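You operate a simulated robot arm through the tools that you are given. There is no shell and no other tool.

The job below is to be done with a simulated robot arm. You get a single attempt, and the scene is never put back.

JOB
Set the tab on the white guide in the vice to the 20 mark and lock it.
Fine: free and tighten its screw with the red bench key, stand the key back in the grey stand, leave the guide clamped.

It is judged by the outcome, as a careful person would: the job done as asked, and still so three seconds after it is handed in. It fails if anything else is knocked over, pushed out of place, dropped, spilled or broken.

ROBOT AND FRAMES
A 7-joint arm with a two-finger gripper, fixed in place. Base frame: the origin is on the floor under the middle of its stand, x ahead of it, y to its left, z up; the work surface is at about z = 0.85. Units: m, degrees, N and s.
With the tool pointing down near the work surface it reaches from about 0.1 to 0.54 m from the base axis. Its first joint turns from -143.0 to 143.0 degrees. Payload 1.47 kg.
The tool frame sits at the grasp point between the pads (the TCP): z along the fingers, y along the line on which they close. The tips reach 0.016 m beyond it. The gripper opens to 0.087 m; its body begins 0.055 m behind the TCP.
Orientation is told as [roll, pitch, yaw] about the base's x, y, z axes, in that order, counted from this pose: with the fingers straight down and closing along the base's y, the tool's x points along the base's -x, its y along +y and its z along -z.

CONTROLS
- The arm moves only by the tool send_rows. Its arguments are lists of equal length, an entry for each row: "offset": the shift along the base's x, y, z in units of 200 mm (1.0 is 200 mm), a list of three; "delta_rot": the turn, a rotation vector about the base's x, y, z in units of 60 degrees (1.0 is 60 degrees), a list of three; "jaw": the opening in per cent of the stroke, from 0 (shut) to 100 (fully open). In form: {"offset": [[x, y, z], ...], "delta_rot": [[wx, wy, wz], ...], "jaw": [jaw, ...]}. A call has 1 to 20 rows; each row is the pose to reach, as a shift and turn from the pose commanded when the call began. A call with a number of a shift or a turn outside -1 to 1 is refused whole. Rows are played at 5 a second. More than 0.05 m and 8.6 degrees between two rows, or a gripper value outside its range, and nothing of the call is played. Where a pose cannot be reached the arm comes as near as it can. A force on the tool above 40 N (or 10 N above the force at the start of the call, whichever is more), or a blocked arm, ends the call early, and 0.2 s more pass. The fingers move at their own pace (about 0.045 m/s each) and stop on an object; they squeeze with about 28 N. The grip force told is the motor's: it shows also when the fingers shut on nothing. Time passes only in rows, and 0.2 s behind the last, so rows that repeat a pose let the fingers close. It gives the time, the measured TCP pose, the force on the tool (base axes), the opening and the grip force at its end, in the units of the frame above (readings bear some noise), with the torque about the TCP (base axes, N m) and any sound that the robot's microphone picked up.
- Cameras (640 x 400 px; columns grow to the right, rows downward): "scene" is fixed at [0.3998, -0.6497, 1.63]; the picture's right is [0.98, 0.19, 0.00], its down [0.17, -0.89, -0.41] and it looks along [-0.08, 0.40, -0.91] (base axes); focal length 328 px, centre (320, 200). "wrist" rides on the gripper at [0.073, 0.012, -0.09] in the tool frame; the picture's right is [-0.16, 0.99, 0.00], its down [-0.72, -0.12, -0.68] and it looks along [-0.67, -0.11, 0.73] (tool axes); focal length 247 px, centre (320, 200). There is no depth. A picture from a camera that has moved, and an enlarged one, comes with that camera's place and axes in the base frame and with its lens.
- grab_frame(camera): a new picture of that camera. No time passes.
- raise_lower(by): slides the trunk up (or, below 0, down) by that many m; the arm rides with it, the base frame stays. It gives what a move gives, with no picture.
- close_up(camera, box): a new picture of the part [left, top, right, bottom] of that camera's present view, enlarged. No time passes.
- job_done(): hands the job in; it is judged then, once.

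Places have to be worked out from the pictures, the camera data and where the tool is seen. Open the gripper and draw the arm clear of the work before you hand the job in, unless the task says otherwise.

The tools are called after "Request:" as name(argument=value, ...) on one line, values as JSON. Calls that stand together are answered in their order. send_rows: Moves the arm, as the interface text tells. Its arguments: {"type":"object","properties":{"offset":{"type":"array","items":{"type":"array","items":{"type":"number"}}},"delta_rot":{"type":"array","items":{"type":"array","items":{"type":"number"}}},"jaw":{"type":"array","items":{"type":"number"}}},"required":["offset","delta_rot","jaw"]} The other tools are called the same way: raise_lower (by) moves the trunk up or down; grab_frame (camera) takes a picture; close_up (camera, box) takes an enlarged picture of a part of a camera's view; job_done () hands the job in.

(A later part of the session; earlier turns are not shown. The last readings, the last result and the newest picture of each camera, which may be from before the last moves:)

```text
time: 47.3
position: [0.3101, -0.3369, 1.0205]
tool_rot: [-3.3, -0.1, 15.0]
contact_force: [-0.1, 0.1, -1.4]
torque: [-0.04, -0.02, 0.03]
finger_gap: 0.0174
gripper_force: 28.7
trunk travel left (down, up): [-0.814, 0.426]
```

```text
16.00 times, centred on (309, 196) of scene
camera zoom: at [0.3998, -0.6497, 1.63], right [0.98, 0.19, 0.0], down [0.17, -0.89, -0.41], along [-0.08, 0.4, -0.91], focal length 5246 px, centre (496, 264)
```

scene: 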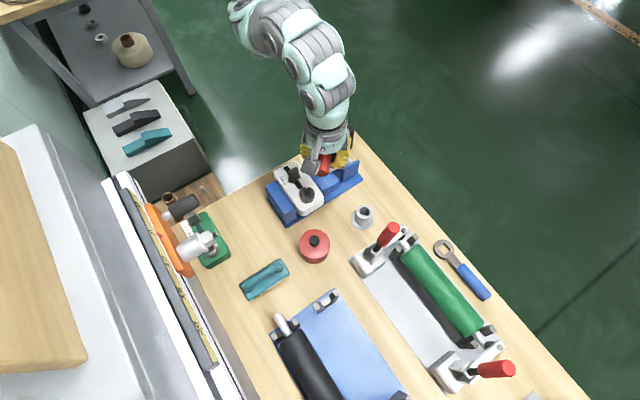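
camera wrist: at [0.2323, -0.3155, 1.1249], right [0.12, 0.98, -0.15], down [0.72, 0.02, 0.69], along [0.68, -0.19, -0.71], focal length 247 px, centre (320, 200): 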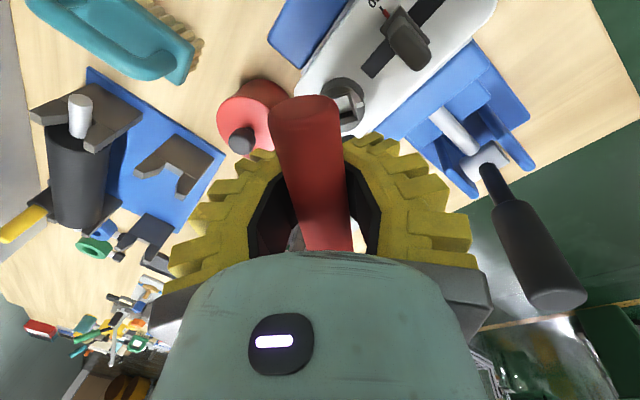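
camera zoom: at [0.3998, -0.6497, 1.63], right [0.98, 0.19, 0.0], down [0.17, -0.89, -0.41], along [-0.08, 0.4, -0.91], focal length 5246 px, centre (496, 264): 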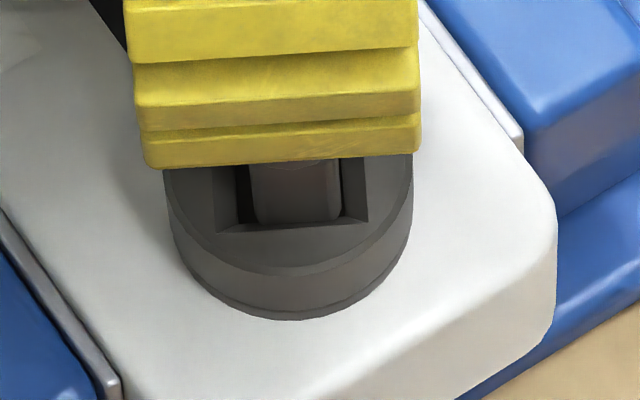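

The bit is in the socket and aligned. I lower 1.5 mm more and turn counter-clockwise to yaw 65, moving the TCP on a small arc so the key spins about the screw axis.

Request:
send_rows(offset=[[0, 0, -0.0075], [-0.00135, 0.0001, -0.0075], [-0.0027, 0, -0.0075], [-0.004, -0.00015, -0.0075], [-0.00535, -0.0005, -0.0075], [-0.0066, -0.0011, -0.0075], [-0.0079, -0.0019, -0.0075], [-0.009, -0.0028, -0.0075], [-0.009, -0.0028, -0.0075]], delta_rot=[[0, 0, 0], [0, 0, 0.119], [0, 0, 0.238], [0, 0, 0.357], [0, 0, 0.476], [0, 0, 0.595], [0, 0, 0.714], [0, 0, 0.833], [0, 0, 0.833]], jaw=[0, 0, 0, 0, 0, 0, 0, 0, 0])

Request:
close_up(camera="scene", box=[295, 182, 323, 210])

Request:
grab_frame(camera="wrist")

```text
time: 49.3
position: [0.3075, -0.3369, 1.0196]
tool_rot: [-3.4, 0.0, 65.1]
contact_force: [-3.8, -2.0, 0.3]
torque: [-0.1, 0.19, -0.02]
finger_gap: 0.0169
gripper_force: 27.9
trunk travel left (down, up): [-0.814, 0.426]
```

```text
14.29 times, centred on (309, 196) of scene
camera zoom: at [0.3998, -0.6497, 1.63], right [0.98, 0.19, 0.0], down [0.17, -0.89, -0.41], along [-0.08, 0.4, -0.91], focal length 4684 px, centre (477, 257)
```

zoom: 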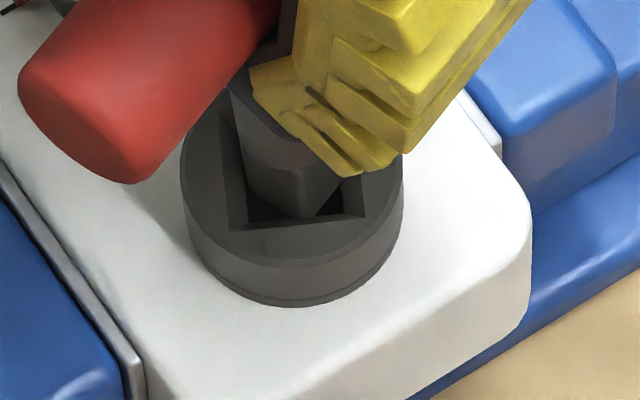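

```text
taken
camera wrist: at [0.2605, -0.3958, 1.108], right [-0.83, 0.56, -0.06], down [0.37, 0.63, 0.68], along [0.42, 0.54, -0.73], focal length 247 px, centre (320, 200)
```

wrist: 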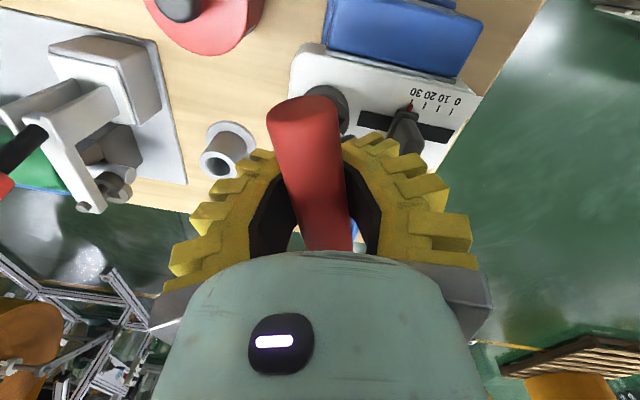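

The bit turned inside the funnel without driving the head: the key has ridden up and rolled in the grip. I'll turn back to yaw 15 (aligned), then seat the bit fully and re-grip it while the socket holds it upright.

Request:
send_rows(offset=[[0, 0, 0.005], [0.0015, 0.001, 0.005], [0.003, 0.0018, 0.005], [0.0045, 0.0024, 0.005], [0.006, 0.0027, 0.005], [0.0075, 0.0028, 0.005], [0.009, 0.0028, 0.005], [0.009, 0.0028, 0.005], [0.009, 0.0028, 0.005]], delta_rot=[[0, 0, 0], [0, 0, -0.13], [0, 0, -0.26], [0, 0, -0.39], [0, 0, -0.52], [0, 0, -0.65], [0, 0, -0.76], [0, 0, -0.833], [0, 0, -0.833]], jaw=[0, 0, 0, 0, 0, 0, 0, 0, 0])

Request:
close_up(camera="scene", box=[299, 186, 319, 206])

Request:
grab_frame(camera="wrist")

```text
time: 51.3
position: [0.3107, -0.3362, 1.0197]
tool_rot: [-3.4, 0.1, 14.9]
contact_force: [-0.4, 0.1, -2.2]
torque: [0.0, 0.01, 0.01]
finger_gap: 0.0167
gripper_force: 28.4
trunk travel left (down, up): [-0.814, 0.426]
```

```text
16.00 times, centred on (309, 196) of scene
camera zoom: at [0.3998, -0.6497, 1.63], right [0.98, 0.19, 0.0], down [0.17, -0.89, -0.41], along [-0.08, 0.4, -0.91], focal length 5246 px, centre (496, 264)
```

zoom: 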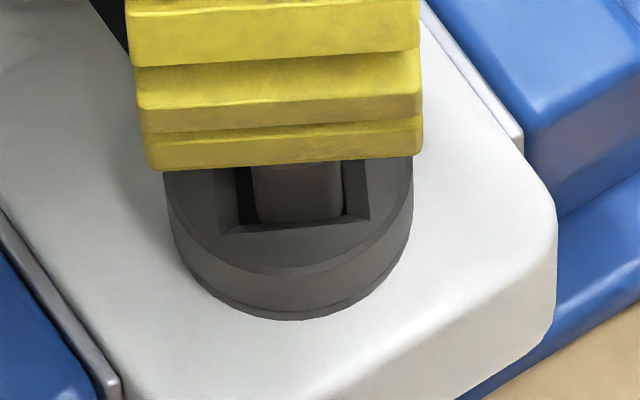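

```text
taken
camera wrist: at [0.2343, -0.3381, 1.1084], right [-0.1, 0.99, -0.06], down [0.72, 0.11, 0.69], along [0.69, 0.03, -0.73], focal length 247 px, centre (320, 200)
```

wrist: 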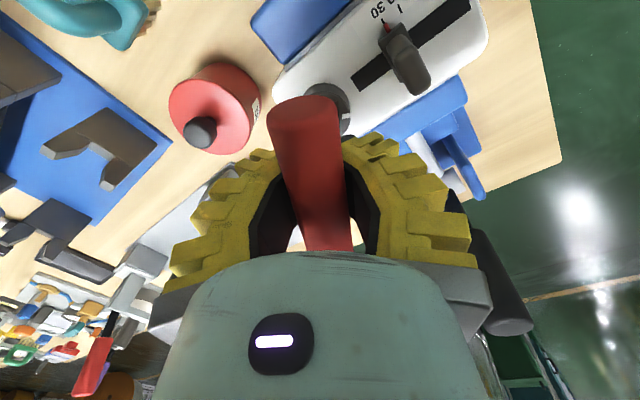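

Back at yaw 15 without load. I lower in 1 mm steps to find the socket floor.

Request:
send_rows(offset=[[0, 0, -0.005], [0, 0, -0.01], [0, 0, -0.015], [0, 0, -0.02], [0, 0, -0.02]], delta_rot=[[0, 0, 0], [0, 0, 0], [0, 0, 0], [0, 0, 0], [0, 0, 0]], jaw=[0, 0, 0, 0, 0])

Request:
close_up(camera="scene", box=[299, 186, 319, 206])

```text
time: 52.5
position: [0.3096, -0.3364, 1.0151]
tool_rot: [-3.4, 0.0, 15.0]
contact_force: [-1.0, 0.9, -2.2]
torque: [0.09, 0.04, 0.02]
finger_gap: 0.0167
gripper_force: 27.6
trunk travel left (down, up): [-0.814, 0.426]
```

```text
16.00 times, centred on (309, 196) of scene
camera zoom: at [0.3998, -0.6497, 1.63], right [0.98, 0.19, 0.0], down [0.17, -0.89, -0.41], along [-0.08, 0.4, -0.91], focal length 5246 px, centre (496, 264)
```

zoom: 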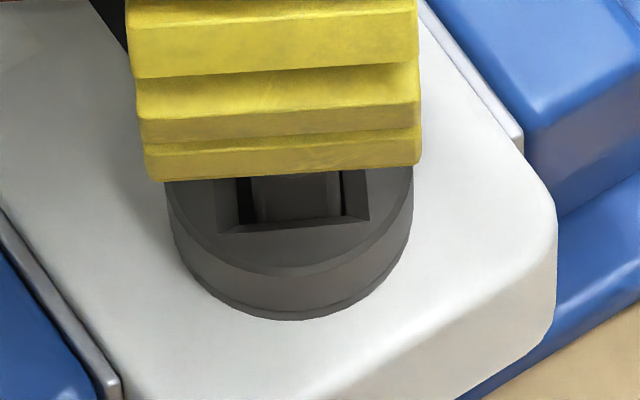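

Still no floor contact. I continue down 4 mm more.

Request:
send_rows(offset=[[0, 0, -0.005], [0, 0, -0.01], [0, 0, -0.015], [0, 0, -0.02], [0, 0, -0.02]], delta_rot=[[0, 0, 0], [0, 0, 0], [0, 0, 0], [0, 0, 0], [0, 0, 0]], jaw=[0, 0, 0, 0, 0])

Request:
close_up(camera="scene", box=[299, 186, 319, 206])

Request:
grab_frame(camera="wrist")

```text
time: 53.7
position: [0.3091, -0.3363, 1.012]
tool_rot: [-3.4, 0.0, 14.9]
contact_force: [0.1, 0.0, -0.9]
torque: [0.04, 0.01, 0.0]
finger_gap: 0.0163
gripper_force: 27.7
trunk travel left (down, up): [-0.814, 0.426]
```

```text
16.00 times, centred on (309, 196) of scene
camera zoom: at [0.3998, -0.6497, 1.63], right [0.98, 0.19, 0.0], down [0.17, -0.89, -0.41], along [-0.08, 0.4, -0.91], focal length 5246 px, centre (496, 264)
```

zoom: 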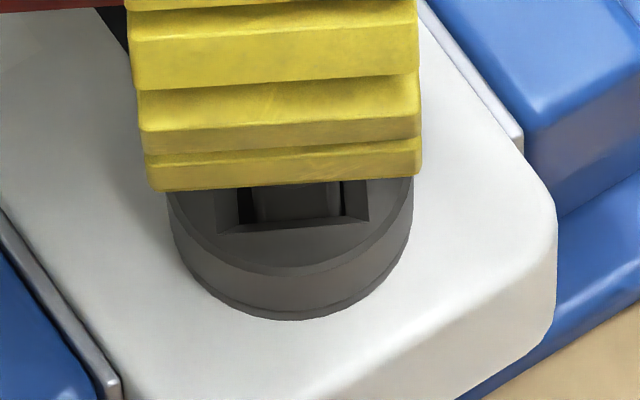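

```text
taken
camera wrist: at [0.234, -0.3377, 1.101], right [-0.1, 0.99, -0.06], down [0.72, 0.11, 0.69], along [0.69, 0.03, -0.73], focal length 247 px, centre (320, 200)
```

wrist: 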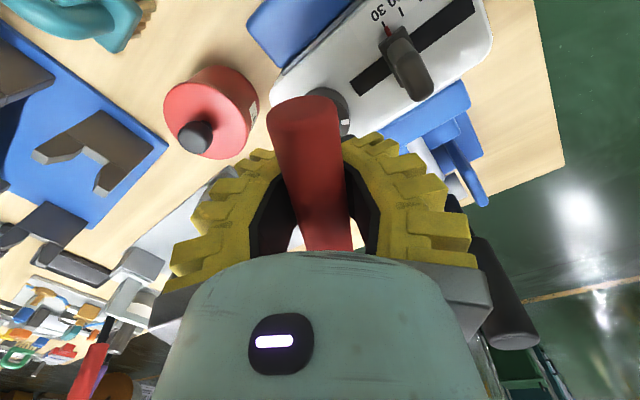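

No floor contact yet at z=1.012. I lower another 4 mm.

Request:
send_rows(offset=[[0, 0, -0.005], [0, 0, -0.01], [0, 0, -0.015], [0, 0, -0.02], [0, 0, -0.02]], delta_rot=[[0, 0, 0], [0, 0, 0], [0, 0, 0], [0, 0, 0], [0, 0, 0]], jaw=[0, 0, 0, 0, 0])

Request:
close_up(camera="scene", box=[270, 150, 340, 210])

```text
time: 54.9
position: [0.3106, -0.3377, 1.0094]
tool_rot: [-3.5, 0.0, 15.1]
contact_force: [-2.0, 2.2, 21.7]
torque: [0.16, 0.25, -0.02]
finger_gap: 0.0165
gripper_force: 27.8
trunk travel left (down, up): [-0.814, 0.426]
```

```text
6.67 times, centred on (305, 180) of scene
camera zoom: at [0.3998, -0.6497, 1.63], right [0.98, 0.19, 0.0], down [0.17, -0.89, -0.41], along [-0.08, 0.4, -0.91], focal length 2186 px, centre (420, 333)
```

zoom: 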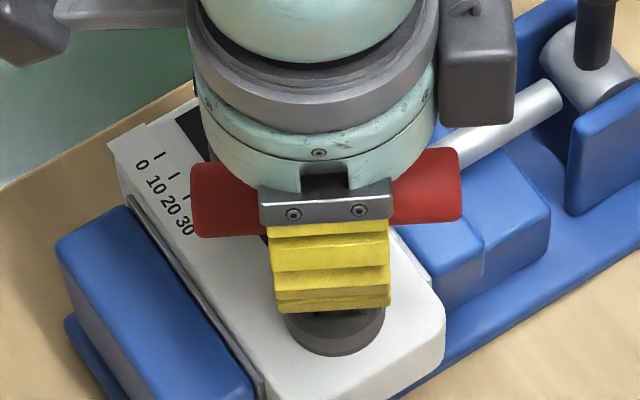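

The bit is firmly on the socket floor (22 N) with the bar now ~8 mm higher in the grip. I ease up 1.5 mm and open, leaving the key standing in the socket so I can re-grip it upright.

Request:
send_rows(offset=[[0, 0, 0.0075], [0, 0, 0.0075], [0, 0, 0.0075], [0, 0, 0.0075], [0, 0, 0.0075], [0, 0, 0.0075]], delta_rot=[[0, 0, 0], [0, 0, 0], [0, 0, 0], [0, 0, 0], [0, 0, 0], [0, 0, 0]], jaw=[0, 0, 30, 45, 55, 55])

Request:
grab_frame(camera="wrist")

Request:
close_up(camera="scene", box=[270, 150, 340, 210])

```text
time: 56.3
position: [0.3101, -0.3364, 1.0094]
tool_rot: [-3.3, 0.0, 14.9]
contact_force: [-1.0, 0.0, 0.4]
torque: [0.01, -0.03, 0.02]
finger_gap: 0.0532
gripper_force: 3.8
trunk travel left (down, up): [-0.814, 0.426]
```

```text
taken
camera wrist: at [0.234, -0.3383, 1.0983], right [-0.1, 0.99, -0.06], down [0.72, 0.11, 0.69], along [0.69, 0.03, -0.73], focal length 247 px, centre (320, 200)
```

wrist: 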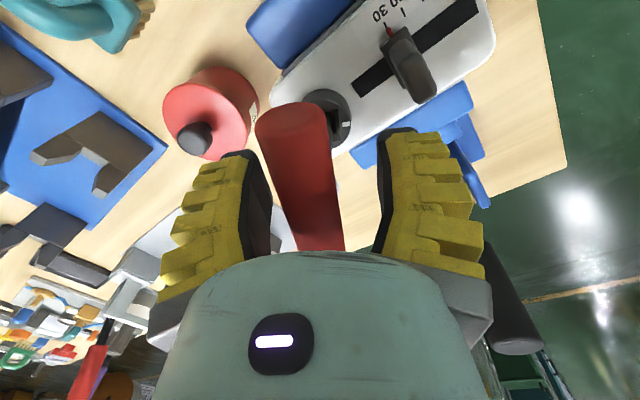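

```text
6.67 times, centred on (305, 180) of scene
camera zoom: at [0.3998, -0.6497, 1.63], right [0.98, 0.19, 0.0], down [0.17, -0.89, -0.41], along [-0.08, 0.4, -0.91], focal length 2186 px, centre (420, 333)
```

zoom: 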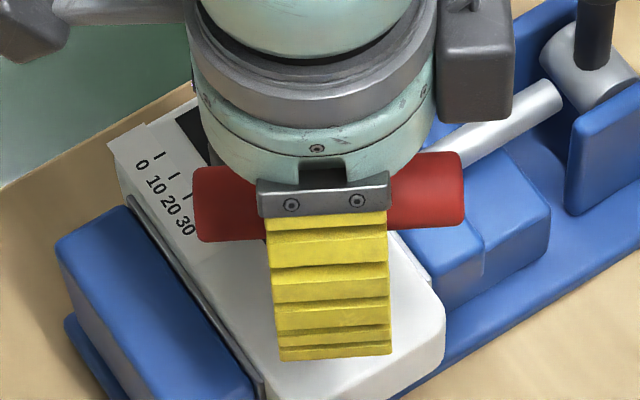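

The key stands upright in the socket (bar centre ≈ (0.310, -0.338)). I straighten the hand to vertical and recentre over the screw axis with the bar at TCP height.

Request:
send_rows(offset=[[-0.0005, -0.004, 0.01], [-0.001, -0.008, 0.02], [-0.001, -0.011, 0.025], [-0.001, -0.011, 0.025]], delta_rot=[[0.018, 0.005, 0], [0.036, 0.01, 0], [0.0547, 0.0147, 0], [0.0547, 0.0147, 0]], jaw=[55, 55, 55, 55])

Request:
grab_frame(camera="wrist")

Request:
close_up(camera="scene", box=[270, 150, 340, 210])

```text
time: 57.3
position: [0.31, -0.339, 1.0154]
tool_rot: [0.0, 0.0, 14.9]
contact_force: [0.0, 0.1, -0.1]
torque: [0.0, -0.02, 0.01]
finger_gap: 0.0534
gripper_force: 4.2
trunk travel left (down, up): [-0.814, 0.426]
```

```text
taken
camera wrist: at [0.2354, -0.3457, 1.104], right [-0.1, 0.99, 0.0], down [0.73, 0.07, 0.68], along [0.68, 0.07, -0.73], focal length 247 px, centre (320, 200)
```

wrist: 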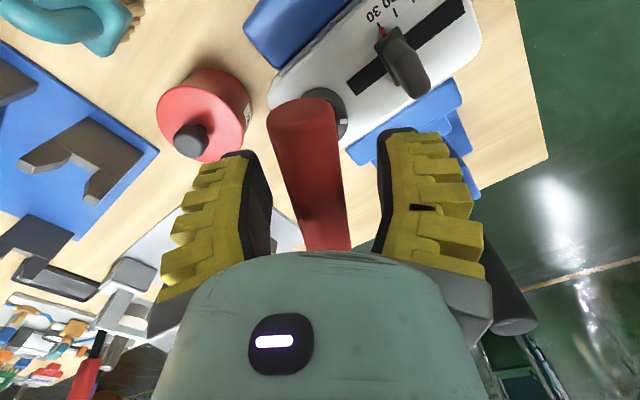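

```text
6.67 times, centred on (305, 180) of scene
camera zoom: at [0.3998, -0.6497, 1.63], right [0.98, 0.19, 0.0], down [0.17, -0.89, -0.41], along [-0.08, 0.4, -0.91], focal length 2186 px, centre (420, 333)
```

zoom: 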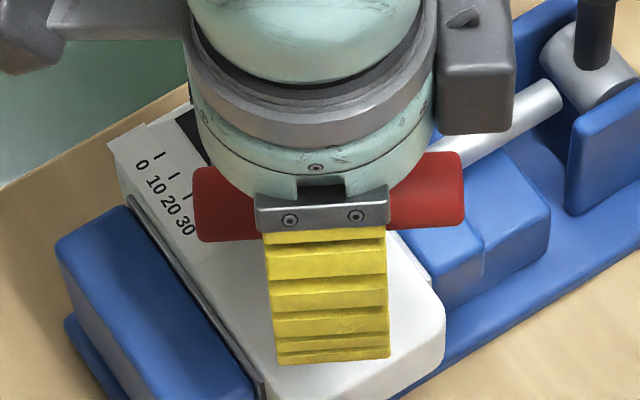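

The bar is centred laterally, and seems ~4 mm above the TCP. I raise 4 mm to match the original stable grasp and close.

Request:
send_rows(offset=[[0, 0, 0.02], [0, 0, 0.02], [0, 0, 0.02], [0, 0, 0.02], [0, 0, 0.02], [0, 0, 0.02]], delta_rot=[[0, 0, 0], [0, 0, 0], [0, 0, 0], [0, 0, 0], [0, 0, 0], [0, 0, 0]], jaw=[55, 35, 15, 0, 0, 0])

Request:
grab_frame(camera="wrist")

Request:
close_up(camera="scene", box=[270, 150, 340, 210])

```text
time: 58.7
position: [0.3091, -0.339, 1.019]
tool_rot: [-0.1, 0.0, 14.9]
contact_force: [-0.2, 0.4, 0.2]
torque: [0.02, 0.0, 0.0]
finger_gap: 0.0193
gripper_force: 27.7
trunk travel left (down, up): [-0.814, 0.426]
```

```text
taken
camera wrist: at [0.2355, -0.3456, 1.1081], right [-0.1, 0.99, 0.0], down [0.73, 0.08, 0.68], along [0.68, 0.07, -0.73], focal length 247 px, centre (320, 200)
```

wrist: 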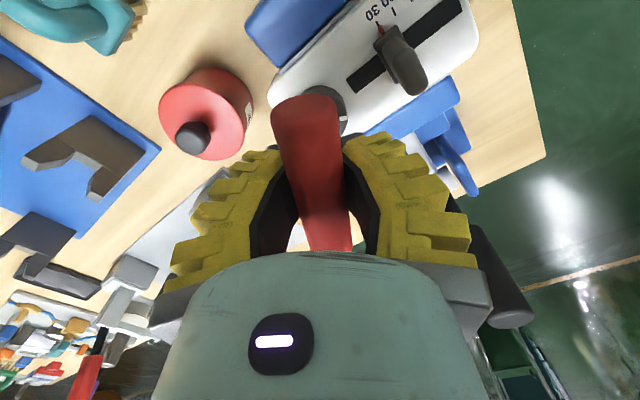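

```text
6.67 times, centred on (305, 180) of scene
camera zoom: at [0.3998, -0.6497, 1.63], right [0.98, 0.19, 0.0], down [0.17, -0.89, -0.41], along [-0.08, 0.4, -0.91], focal length 2186 px, centre (420, 333)
```

zoom: 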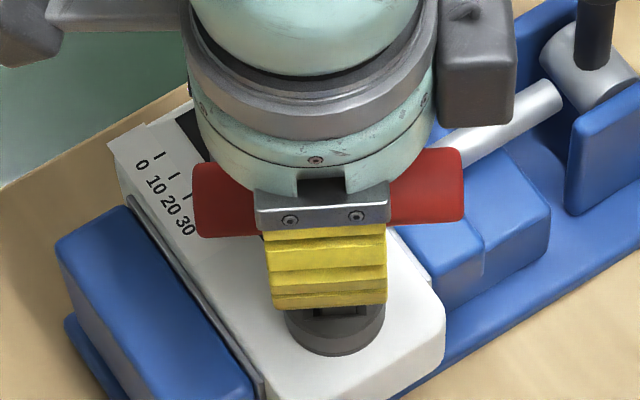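

A clean upright grip again (gap 19.3 mm). I turn counter-clockwise 45° and check that the head follows.

Request:
send_rows(offset=[[0, 0, -0.003], [0, 0, -0.003], [0, 0, -0.003], [0, 0, -0.003], [0, 0, -0.003], [0, 0, -0.003], [0, 0, -0.003], [0, 0, -0.003]], delta_rot=[[0, 0, 0.107], [0, 0, 0.214], [0, 0, 0.321], [0, 0, 0.428], [0, 0, 0.535], [0, 0, 0.642], [0, 0, 0.75], [0, 0, 0.75]], jaw=[0, 0, 0, 0, 0, 0, 0, 0])

Request:
close_up(camera="scene", box=[299, 186, 319, 206])

Request:
close_up(camera="wrist", box=[250, 50, 480, 180])

```text
time: 60.5
position: [0.3092, -0.3401, 1.019]
tool_rot: [-0.1, -0.1, 60.0]
contact_force: [-0.6, -1.6, -1.0]
torque: [-0.16, 0.09, -0.01]
finger_gap: 0.0195
gripper_force: 28.3
trunk travel left (down, up): [-0.814, 0.426]
```

```text
16.00 times, centred on (309, 196) of scene
camera zoom: at [0.3998, -0.6497, 1.63], right [0.98, 0.19, 0.0], down [0.17, -0.89, -0.41], along [-0.08, 0.4, -0.91], focal length 5246 px, centre (496, 264)
```

zoom: 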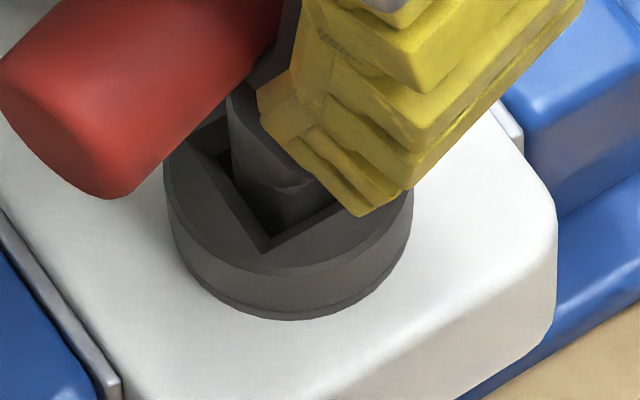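

```text
2.78 times, centred on (365, 115) of wrist
camera zoom: at [0.2619, -0.3957, 1.1073], right [-0.78, 0.63, 0.0], down [0.46, 0.57, 0.68], along [0.43, 0.53, -0.73], focal length 687 px, centre (195, 436)
```

zoom: 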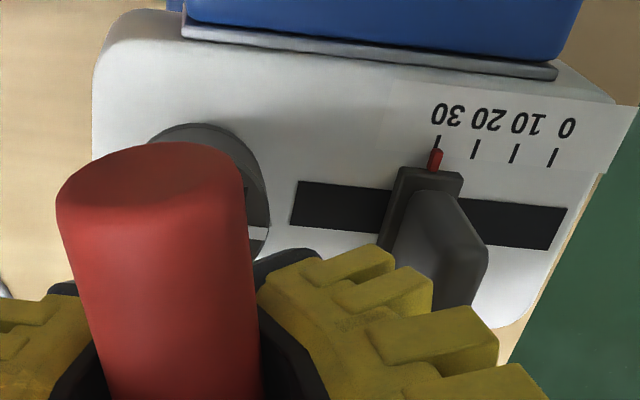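

The head is following: socket sides now at ~45°, i.e. about 90° loosened in total. I continue counter-clockwise to yaw 105 (below the limit).

Request:
send_rows(offset=[[0, 0.002, 0], [0, 0.003, 0], [0, 0.003, 0], [0, 0.003, 0], [0, 0.003, 0], [0, 0.003, 0], [0, 0.003, 0], [0, 0.003, 0]], delta_rot=[[0, 0, 0.107], [0, 0, 0.214], [0, 0, 0.321], [0, 0, 0.428], [0, 0, 0.535], [0, 0, 0.642], [0, 0, 0.75], [0, 0, 0.75]], jaw=[0, 0, 0, 0, 0, 0, 0, 0])

Request:
close_up(camera="scene", box=[299, 186, 319, 206])

Request:
grab_frame(camera="wrist")

```text
time: 62.3
position: [0.3093, -0.3384, 1.0175]
tool_rot: [0.0, 0.1, 105.1]
contact_force: [0.9, -3.8, -2.7]
torque: [-0.29, -0.03, -0.03]
finger_gap: 0.019
gripper_force: 27.9
trunk travel left (down, up): [-0.814, 0.426]
```

```text
16.00 times, centred on (309, 196) of scene
camera zoom: at [0.3998, -0.6497, 1.63], right [0.98, 0.19, 0.0], down [0.17, -0.89, -0.41], along [-0.08, 0.4, -0.91], focal length 5246 px, centre (496, 264)
```

zoom: 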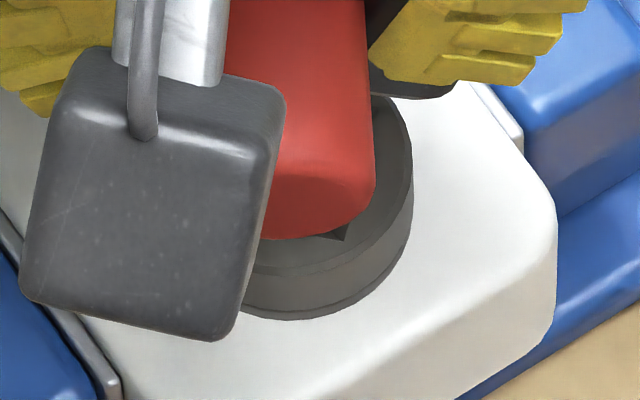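

```text
taken
camera wrist: at [0.3167, -0.4114, 1.1076], right [-0.99, -0.1, 0.0], down [-0.08, 0.73, 0.68], along [-0.07, 0.68, -0.73], focal length 247 px, centre (320, 200)
```

wrist: 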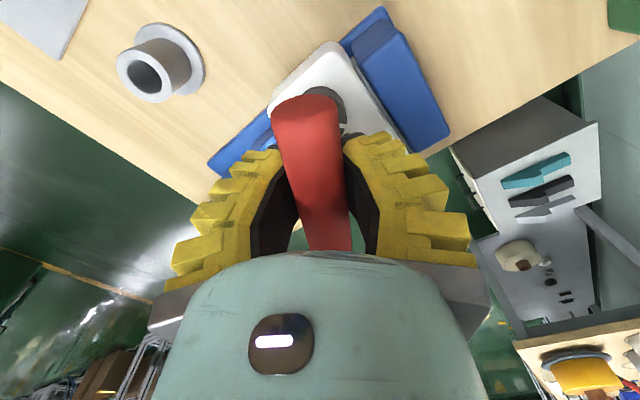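

The head has turned about 135° in total: the screw should be free. I ease back 10° to unload, then lift the key straight out.

Request:
send_rows(offset=[[0, 0.002, 0], [0, 0.002, 0], [0, 0.002, 0.05], [0, 0.002, 0.1], [0, 0.002, 0.15], [0, 0.002, 0.2], [0, 0.002, 0.25], [0, 0.002, 0.28]], delta_rot=[[0, 0, -0.083], [0, 0, -0.167], [0, 0, -0.167], [0, 0, -0.167], [0, 0, -0.167], [0, 0, -0.167], [0, 0, -0.167], [0, 0, -0.167]], jaw=[0, 0, 0, 0, 0, 0, 0, 0])

Request:
send_rows(offset=[[0, 0, 0], [0, 0, 0], [0, 0, 0], [0, 0, 0], [0, 0, 0], [0, 0, 0], [0, 0, 0]], delta_rot=[[0, 0, -0.12], [0, 0, -0.24], [0, 0, -0.36], [0, 0, -0.48], [0, 0, -0.6], [0, 0, -0.72], [0, 0, -0.835]], jaw=[0, 0, 0, 0, 0, 0, 0])

Request:
close_up(camera="scene", box=[280, 150, 340, 210])

Request:
grab_frame(camera="wrist")

```text
time: 64.1
position: [0.3087, -0.3378, 1.0746]
tool_rot: [-0.1, 0.1, 94.9]
contact_force: [0.3, -0.7, -1.7]
torque: [0.0, 0.01, 0.0]
finger_gap: 0.0193
gripper_force: 28.2
trunk travel left (down, up): [-0.814, 0.426]
```

```text
time: 65.7
position: [0.3087, -0.3373, 1.0737]
tool_rot: [0.0, 0.0, 44.8]
contact_force: [0.4, -0.1, -1.7]
torque: [-0.01, 0.02, -0.01]
finger_gap: 0.0194
gripper_force: 27.8
trunk travel left (down, up): [-0.814, 0.426]
```

```text
6.67 times, centred on (310, 180) of scene
camera zoom: at [0.3998, -0.6497, 1.63], right [0.98, 0.19, 0.0], down [0.17, -0.89, -0.41], along [-0.08, 0.4, -0.91], focal length 2186 px, centre (387, 333)
```

zoom: 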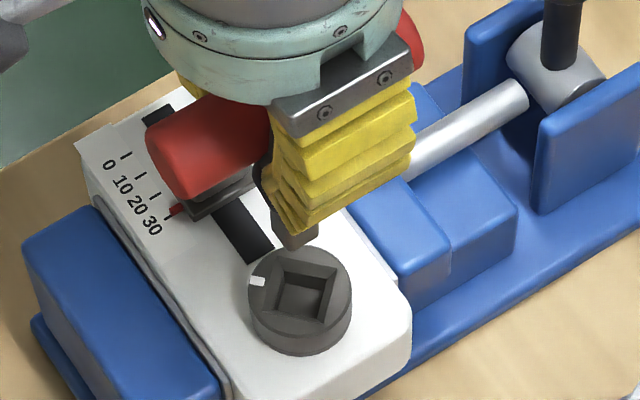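

```text
taken
camera wrist: at [0.2484, -0.3804, 1.1634], right [-0.58, 0.81, 0.0], down [0.6, 0.43, 0.68], along [0.55, 0.4, -0.73], focal length 247 px, centre (320, 200)
```

wrist: 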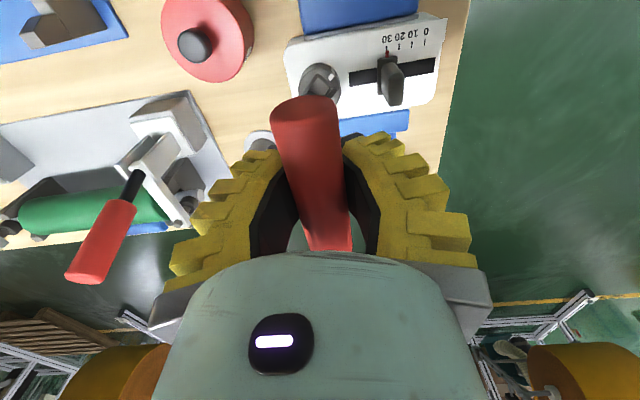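

The mark is at ~168°, so the head is loosened by ~123°. I check that the key still hangs straight before going to the stand.

Request:
close_up(camera="scene", box=[298, 172, 318, 196])

```text
16.00 times, centred on (308, 184) of scene
camera zoom: at [0.3998, -0.6497, 1.63], right [0.98, 0.19, 0.0], down [0.17, -0.89, -0.41], along [-0.08, 0.4, -0.91], focal length 5246 px, centre (512, 456)
```

zoom: 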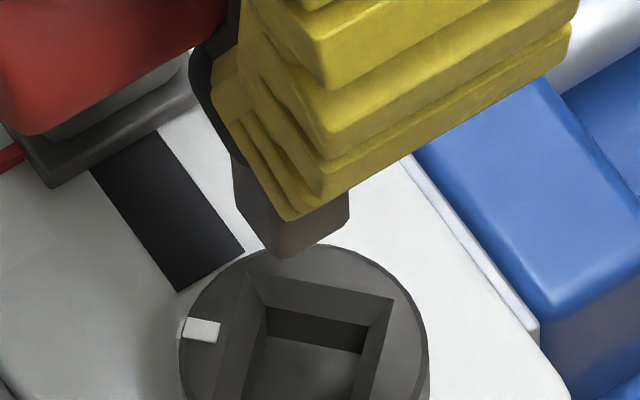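

The key hangs straight within ~1°. I carry it back over the stand.

Request:
send_rows(offset=[[0.1, 0, 0], [0.2, 0, -0.02], [0.3, 0.001, -0.04], [0.4, 0.001, -0.067], [0.5, 0.002, -0.067], [0.6, 0.002, -0.067], [0.7, 0.0025, -0.067], [0.7, 0.0025, -0.067]], delta_rot=[[0, 0, 0], [0, 0, 0], [0, 0, 0], [0, 0, 0], [0, 0, 0], [0, 0, 0], [0, 0, 0], [0, 0, 0]], jaw=[0, 0, 0, 0, 0, 0, 0, 0])

Request:
close_up(camera="scene", box=[345, 175, 405, 235])

Request:
grab_frame(camera="wrist")

```text
time: 67.5
position: [0.4491, -0.3385, 1.0602]
tool_rot: [0.0, 0.0, 44.8]
contact_force: [0.1, 0.4, -1.2]
torque: [-0.01, -0.03, -0.01]
finger_gap: 0.0191
gripper_force: 28.2
trunk travel left (down, up): [-0.814, 0.426]
```

```text
6.67 times, centred on (375, 205) of scene
camera zoom: at [0.3998, -0.6497, 1.63], right [0.98, 0.19, 0.0], down [0.17, -0.89, -0.41], along [-0.08, 0.4, -0.91], focal length 2186 px, centre (-47, 167)
```

zoom: 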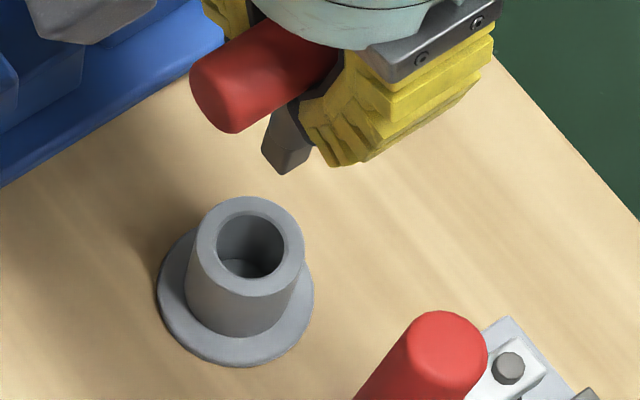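

```text
taken
camera wrist: at [0.3885, -0.3799, 1.1499], right [-0.58, 0.81, 0.0], down [0.6, 0.43, 0.68], along [0.55, 0.4, -0.73], focal length 247 px, centre (320, 200)
```

wrist: 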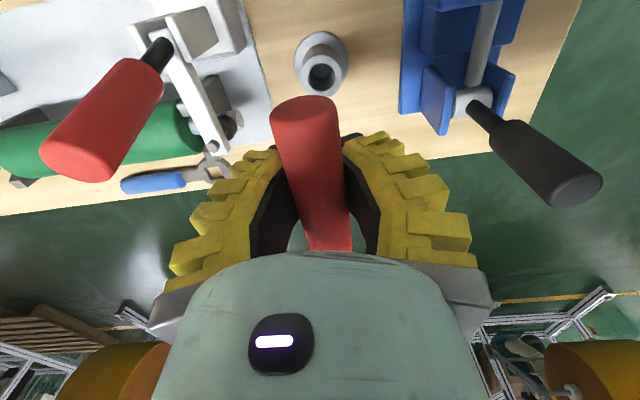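

The bit is ~1.8 mm to +x of the hole centre. I correct and descend into the stand, stopping a few mm above the bottom.

Request:
send_rows(offset=[[-0.009, -0.001, 0], [-0.009, -0.001, -0.08], [-0.009, -0.001, -0.16], [-0.009, -0.001, -0.24], [-0.009, -0.001, -0.32], [-0.009, -0.001, -0.4], [-0.009, -0.001, -0.48], [-0.009, -0.001, -0.55], [-0.009, -0.001, -0.575]], delta_rot=[[0, 0, 0], [0, 0, 0], [0, 0, 0], [0, 0, 0], [0, 0, 0], [0, 0, 0], [0, 0, 0], [0, 0, 0], [0, 0, 0]], jaw=[0, 0, 0, 0, 0, 0, 0, 0, 0])

Request:
close_up(camera="scene", box=[345, 175, 405, 235])

```text
time: 69.5
position: [0.4498, -0.3368, 0.9463]
tool_rot: [-0.1, 0.1, 45.0]
contact_force: [-0.3, 0.6, -1.7]
torque: [0.02, 0.02, -0.03]
finger_gap: 0.02
gripper_force: 27.4
trunk travel left (down, up): [-0.814, 0.426]
```

```text
6.67 times, centred on (375, 205) of scene
camera zoom: at [0.3998, -0.6497, 1.63], right [0.98, 0.19, 0.0], down [0.17, -0.89, -0.41], along [-0.08, 0.4, -0.91], focal length 2186 px, centre (-47, 167)
```

zoom: 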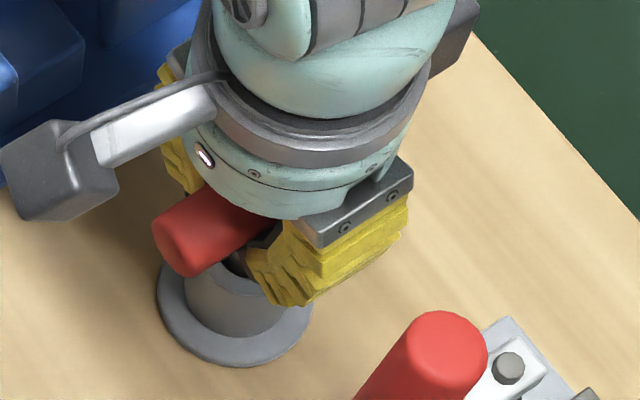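

Inside the stand with no contact. I lower in 1 mm steps until it touches bottom.

Request:
send_rows(offset=[[0, 0, -0.006], [0, 0, -0.012], [0, 0, -0.018], [0, 0, -0.024], [0, 0, -0.024]], delta_rot=[[0, 0, 0], [0, 0, 0], [0, 0, 0], [0, 0, 0], [0, 0, 0]], jaw=[0, 0, 0, 0, 0])

```text
time: 70.7
position: [0.448, -0.3368, 0.9415]
tool_rot: [0.0, 0.0, 44.8]
contact_force: [-0.7, 0.9, -1.5]
torque: [0.04, 0.01, 0.02]
finger_gap: 0.0203
gripper_force: 28.1
trunk travel left (down, up): [-0.814, 0.426]
```

Request:
send_rows(offset=[[0, 0, -0.005], [0, 0, -0.01], [0, 0, -0.015], [0, 0, -0.015]], delta_rot=[[0, 0, 0], [0, 0, 0], [0, 0, 0], [0, 0, 0]], jaw=[0, 0, 0, 0])

```text
time: 71.7
position: [0.4477, -0.3373, 0.9399]
tool_rot: [0.0, 0.0, 44.8]
contact_force: [-0.6, -0.2, -1.3]
torque: [-0.03, -0.02, 0.03]
finger_gap: 0.0204
gripper_force: 28.3
trunk travel left (down, up): [-0.814, 0.426]
```

Still no bottom contact at z≈0.939. I lower 3 mm more in small steps.

Request:
send_rows(offset=[[0, 0, -0.005], [0, 0, -0.01], [0, 0, -0.015], [0, 0, -0.015]], delta_rot=[[0, 0, 0], [0, 0, 0], [0, 0, 0], [0, 0, 0]], jaw=[0, 0, 0, 0])

Request:
grab_frame(camera="wrist")

```text
time: 72.7
position: [0.4485, -0.3371, 0.9353]
tool_rot: [0.1, 0.0, 44.8]
contact_force: [-0.8, 0.1, -2.2]
torque: [0.0, -0.03, -0.01]
finger_gap: 0.0202
gripper_force: 28.0
trunk travel left (down, up): [-0.814, 0.426]
```

```text
taken
camera wrist: at [0.3866, -0.3799, 1.0247], right [-0.58, 0.81, 0.0], down [0.6, 0.43, 0.68], along [0.55, 0.4, -0.73], focal length 247 px, centre (320, 200)
```

wrist: 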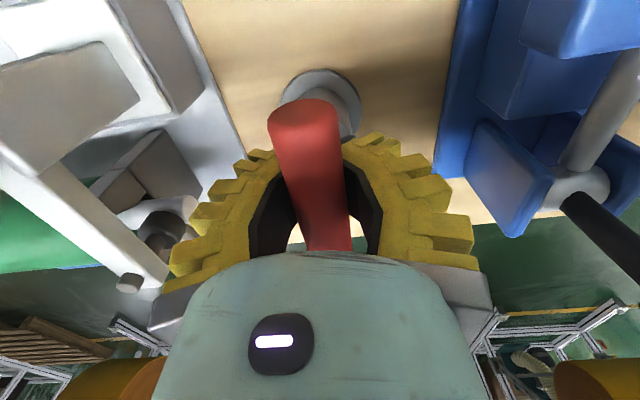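

The bar sits some mm higher in this grip, so bottom should come near z≈0.933. I lower 3 mm more.

Request:
send_rows(offset=[[0, 0, -0.005], [0, 0, -0.01], [0, 0, -0.015], [0, 0, -0.015]], delta_rot=[[0, 0, 0], [0, 0, 0], [0, 0, 0], [0, 0, 0]], jaw=[0, 0, 0, 0])

```text
time: 73.7
position: [0.4477, -0.3365, 0.9334]
tool_rot: [0.1, 0.0, 44.8]
contact_force: [0.2, 0.2, -0.3]
torque: [0.02, 0.0, -0.02]
finger_gap: 0.017
gripper_force: 28.4
trunk travel left (down, up): [-0.814, 0.426]
```

The key has just reached the bottom (its weight is off the hand). I open the gripper and look.

Request:
send_rows(offset=[[0, 0, 0], [0, 0, 0], [0, 0, 0], [0, 0, 0], [0, 0, 0]], delta_rot=[[0, 0, 0], [0, 0, 0], [0, 0, 0], [0, 0, 0], [0, 0, 0]], jaw=[25, 35, 50, 60, 60])

Request:
grab_frame(camera="wrist")

Request:
close_up(camera="scene", box=[345, 175, 405, 235])

```text
time: 74.9
position: [0.4481, -0.3369, 0.9328]
tool_rot: [0.1, 0.0, 44.8]
contact_force: [0.1, -1.0, -0.4]
torque: [0.01, -0.01, 0.0]
finger_gap: 0.0573
gripper_force: 4.0
trunk travel left (down, up): [-0.814, 0.426]
```

```text
taken
camera wrist: at [0.387, -0.3799, 1.0215], right [-0.58, 0.81, 0.0], down [0.59, 0.43, 0.68], along [0.55, 0.4, -0.73], focal length 247 px, centre (320, 200)
```

wrist: 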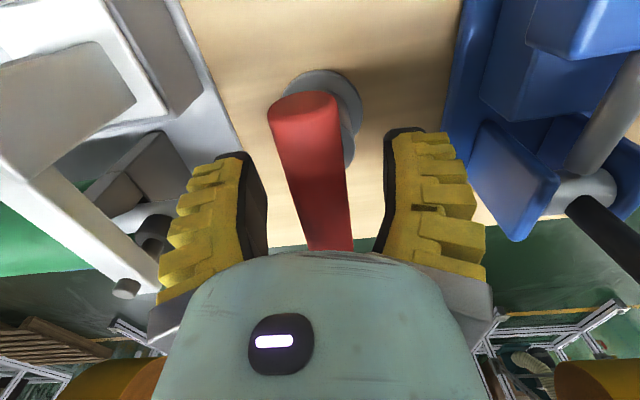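

```text
6.67 times, centred on (375, 205) of scene
camera zoom: at [0.3998, -0.6497, 1.63], right [0.98, 0.19, 0.0], down [0.17, -0.89, -0.41], along [-0.08, 0.4, -0.91], focal length 2186 px, centre (-47, 167)
```

zoom: 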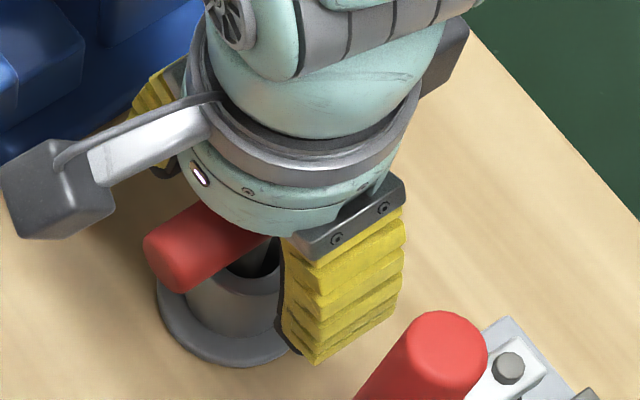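

The key stands upright in the stand. I rise clear of it.

Request:
send_rows(offset=[[0, 0, 0.06], [0, 0, 0.14], [0, 0, 0.22], [0, 0, 0.3], [0, 0, 0.38], [0, 0, 0.46], [0, 0, 0.54], [0, 0, 0.6]], delta_rot=[[0, 0, 0], [0, 0, 0], [0, 0, 0], [0, 0, 0], [0, 0, 0], [0, 0, 0], [0, 0, 0], [0, 0, 0]], jaw=[60, 60, 60, 60, 60, 60, 60, 60])

Request:
close_up(camera="scene", box=[340, 180, 400, 240])

Request:
close_up(camera="scene", box=[270, 155, 310, 195])

Request:
grab_frame(camera="wrist")

```text
time: 76.7
position: [0.4484, -0.337, 1.0524]
tool_rot: [0.0, -0.1, 44.8]
contact_force: [0.1, -0.2, 0.2]
torque: [0.0, 0.03, 0.0]
finger_gap: 0.0574
gripper_force: 3.7
trunk travel left (down, up): [-0.814, 0.426]
```

```text
6.67 times, centred on (370, 210) of scene
camera zoom: at [0.3998, -0.6497, 1.63], right [0.98, 0.19, 0.0], down [0.17, -0.89, -0.41], along [-0.08, 0.4, -0.91], focal length 2186 px, centre (-13, 133)
```

zoom: 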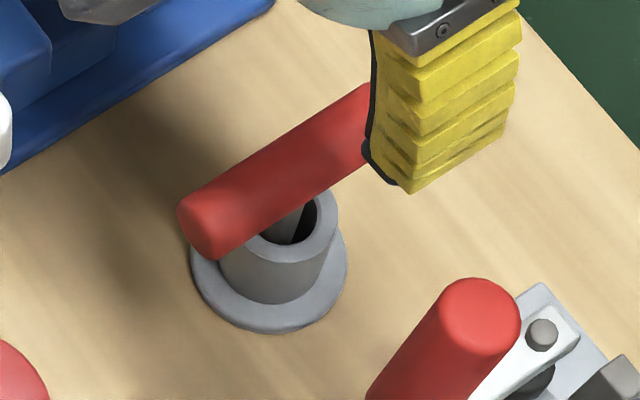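

```text
10.00 times, centred on (290, 175) of scene
camera zoom: at [0.3998, -0.6497, 1.63], right [0.98, 0.19, 0.0], down [0.17, -0.89, -0.41], along [-0.08, 0.4, -0.91], focal length 3279 px, centre (620, 450)
```

zoom: 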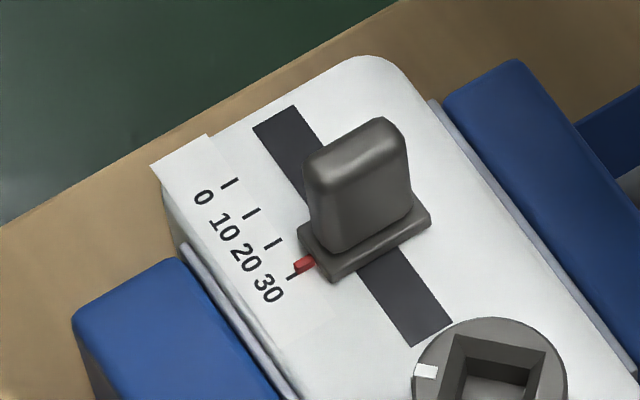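

```text
taken
camera wrist: at [0.3869, -0.3801, 1.1419], right [-0.58, 0.81, 0.0], down [0.59, 0.43, 0.68], along [0.55, 0.4, -0.73], focal length 247 px, centre (320, 200)
```

wrist: 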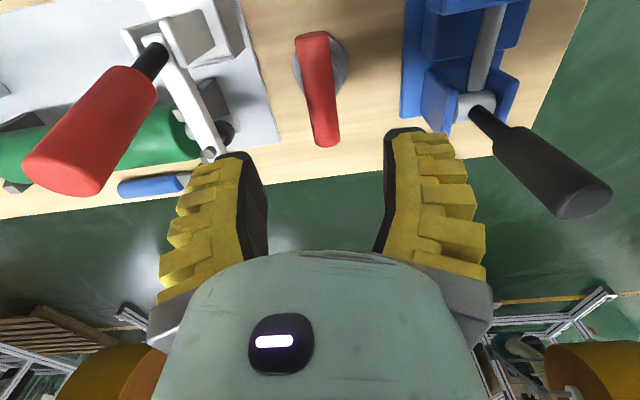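

The key stands upright again. The tab fin is near (0.270, -0.301), top z≈0.975. I move over it at a safe height, with the jaw narrowed so the finger will clear the screw head.

Request:
send_rows(offset=[[-0.08, 0.016, 0.02], [-0.17, 0.034, 0.03], [-0.26, 0.052, 0.03], [-0.35, 0.07, 0.03], [-0.44, 0.088, 0.03], [-0.53, 0.106, 0.03], [-0.62, 0.124, 0.03], [-0.71, 0.142, 0.03], [-0.8, 0.16, 0.03], [-0.89, 0.178, 0.03], [-0.89, 0.178, 0.03]], delta_rot=[[0, 0, 0], [0, 0, 0], [0, 0, 0], [0, 0, 0], [0, 0, 0], [0, 0, 0], [0, 0, 0], [0, 0, 0], [0, 0, 0], [0, 0, 0], [0, 0, 0]], jaw=[60, 60, 50, 40, 32, 32, 32, 32, 32, 32, 32])

Request:
grab_frame(camera="wrist")

Request:
close_up(camera="scene", box=[260, 140, 330, 210])

```text
time: 79.1
position: [0.2697, -0.3028, 1.0588]
tool_rot: [0.0, 0.1, 44.9]
contact_force: [-0.3, 0.1, 0.3]
torque: [0.01, -0.01, 0.01]
finger_gap: 0.0339
gripper_force: 4.2
trunk travel left (down, up): [-0.814, 0.426]
```

```text
taken
camera wrist: at [0.2091, -0.345, 1.1476], right [-0.58, 0.81, 0.0], down [0.59, 0.43, 0.68], along [0.55, 0.4, -0.73], focal length 247 px, centre (320, 200)
```

wrist: 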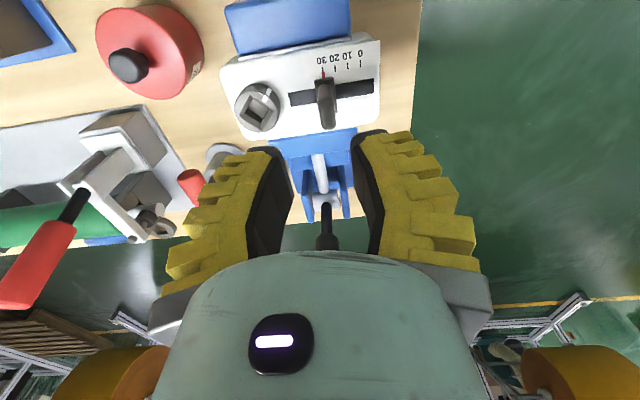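

```text
5.71 times, centred on (295, 175) of scene
camera zoom: at [0.3998, -0.6497, 1.63], right [0.98, 0.19, 0.0], down [0.17, -0.89, -0.41], along [-0.08, 0.4, -0.91], focal length 1874 px, centre (463, 343)
```

zoom: 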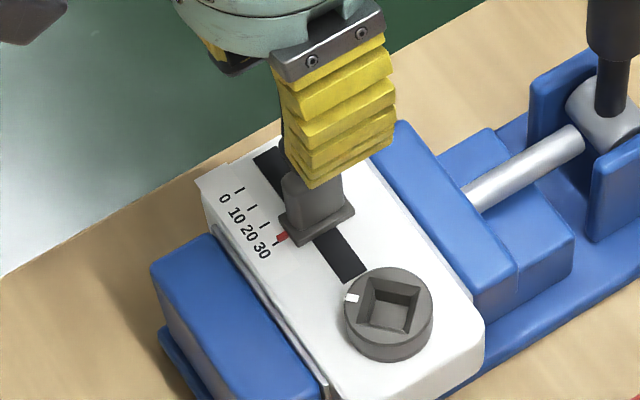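

I zoom the wrist view on the tab and scale.

Request:
close_up(camera="wrist", box=[280, 35, 390, 140])

Request:
close_up(camera="wrist", box=[305, 40, 375, 90])

```text
3.81 times, centred on (335, 88) of wrist
camera zoom: at [0.2091, -0.345, 1.1476], right [-0.58, 0.81, 0.0], down [0.59, 0.43, 0.68], along [0.55, 0.4, -0.73], focal length 941 px, centre (263, 629)
```

zoom: 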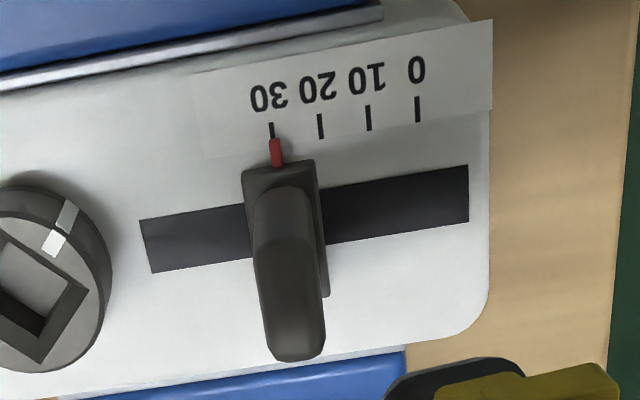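

```text
8.00 times, centred on (340, 65) of wrist
camera zoom: at [0.2091, -0.345, 1.1476], right [-0.58, 0.81, 0.0], down [0.59, 0.43, 0.68], along [0.55, 0.4, -0.73], focal length 1976 px, centre (160, 1280)
```

zoom: 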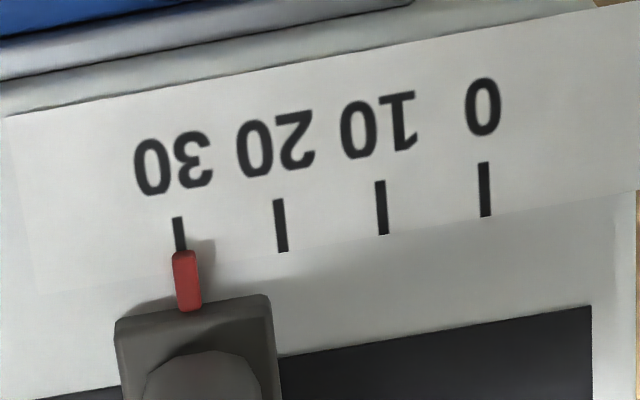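

The pointer reads ~30 now, and ticks are ~10 mm apart along direction ≈133° toward 0; the tab must go 10 mm that way. I align the hand (yaw 43), centre on the fin at ≈(0.2685, -0.296), and descend to fin-top level to check.

Request:
send_rows(offset=[[-0.004, 0.03, 0], [-0.004, 0.03, -0.08], [-0.004, 0.03, -0.16], [-0.004, 0.03, -0.24], [-0.004, 0.03, -0.3], [-0.004, 0.03, -0.34], [-0.004, 0.03, -0.34]], delta_rot=[[0, 0, -0.03], [0, 0, -0.03], [0, 0, -0.03], [0, 0, -0.03], [0, 0, -0.03], [0, 0, -0.03], [0, 0, -0.03]], jaw=[32, 32, 32, 32, 32, 32, 32])

Request:
grab_frame(camera="wrist")

Request:
close_up(camera="scene", box=[260, 140, 330, 210])

```text
time: 80.7
position: [0.2705, -0.2966, 0.9905]
tool_rot: [-0.1, 0.0, 43.2]
contact_force: [0.0, 0.4, 0.4]
torque: [-0.01, -0.02, 0.0]
finger_gap: 0.0342
gripper_force: 4.1
trunk travel left (down, up): [-0.814, 0.426]
```

```text
taken
camera wrist: at [0.207, -0.3368, 1.0793], right [-0.56, 0.83, 0.0], down [0.61, 0.41, 0.68], along [0.56, 0.38, -0.73], focal length 247 px, centre (320, 200)
```

wrist: 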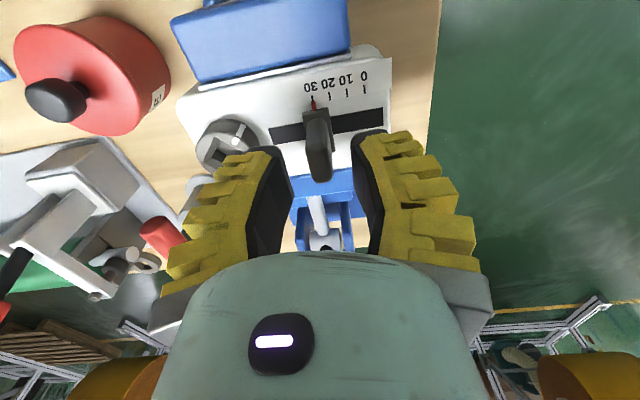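

```text
5.71 times, centred on (295, 175) of scene
camera zoom: at [0.3998, -0.6497, 1.63], right [0.98, 0.19, 0.0], down [0.17, -0.89, -0.41], along [-0.08, 0.4, -0.91], focal length 1874 px, centre (463, 343)
```

zoom: 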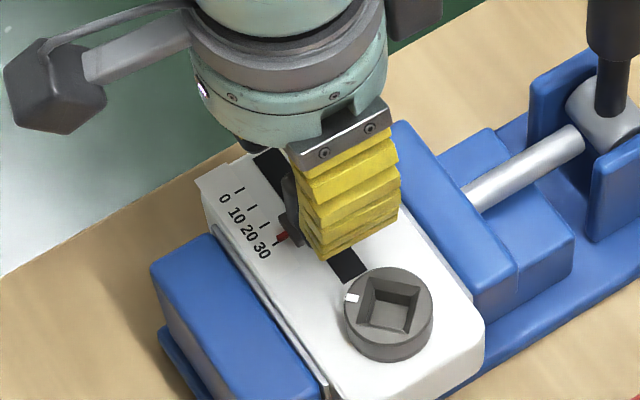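

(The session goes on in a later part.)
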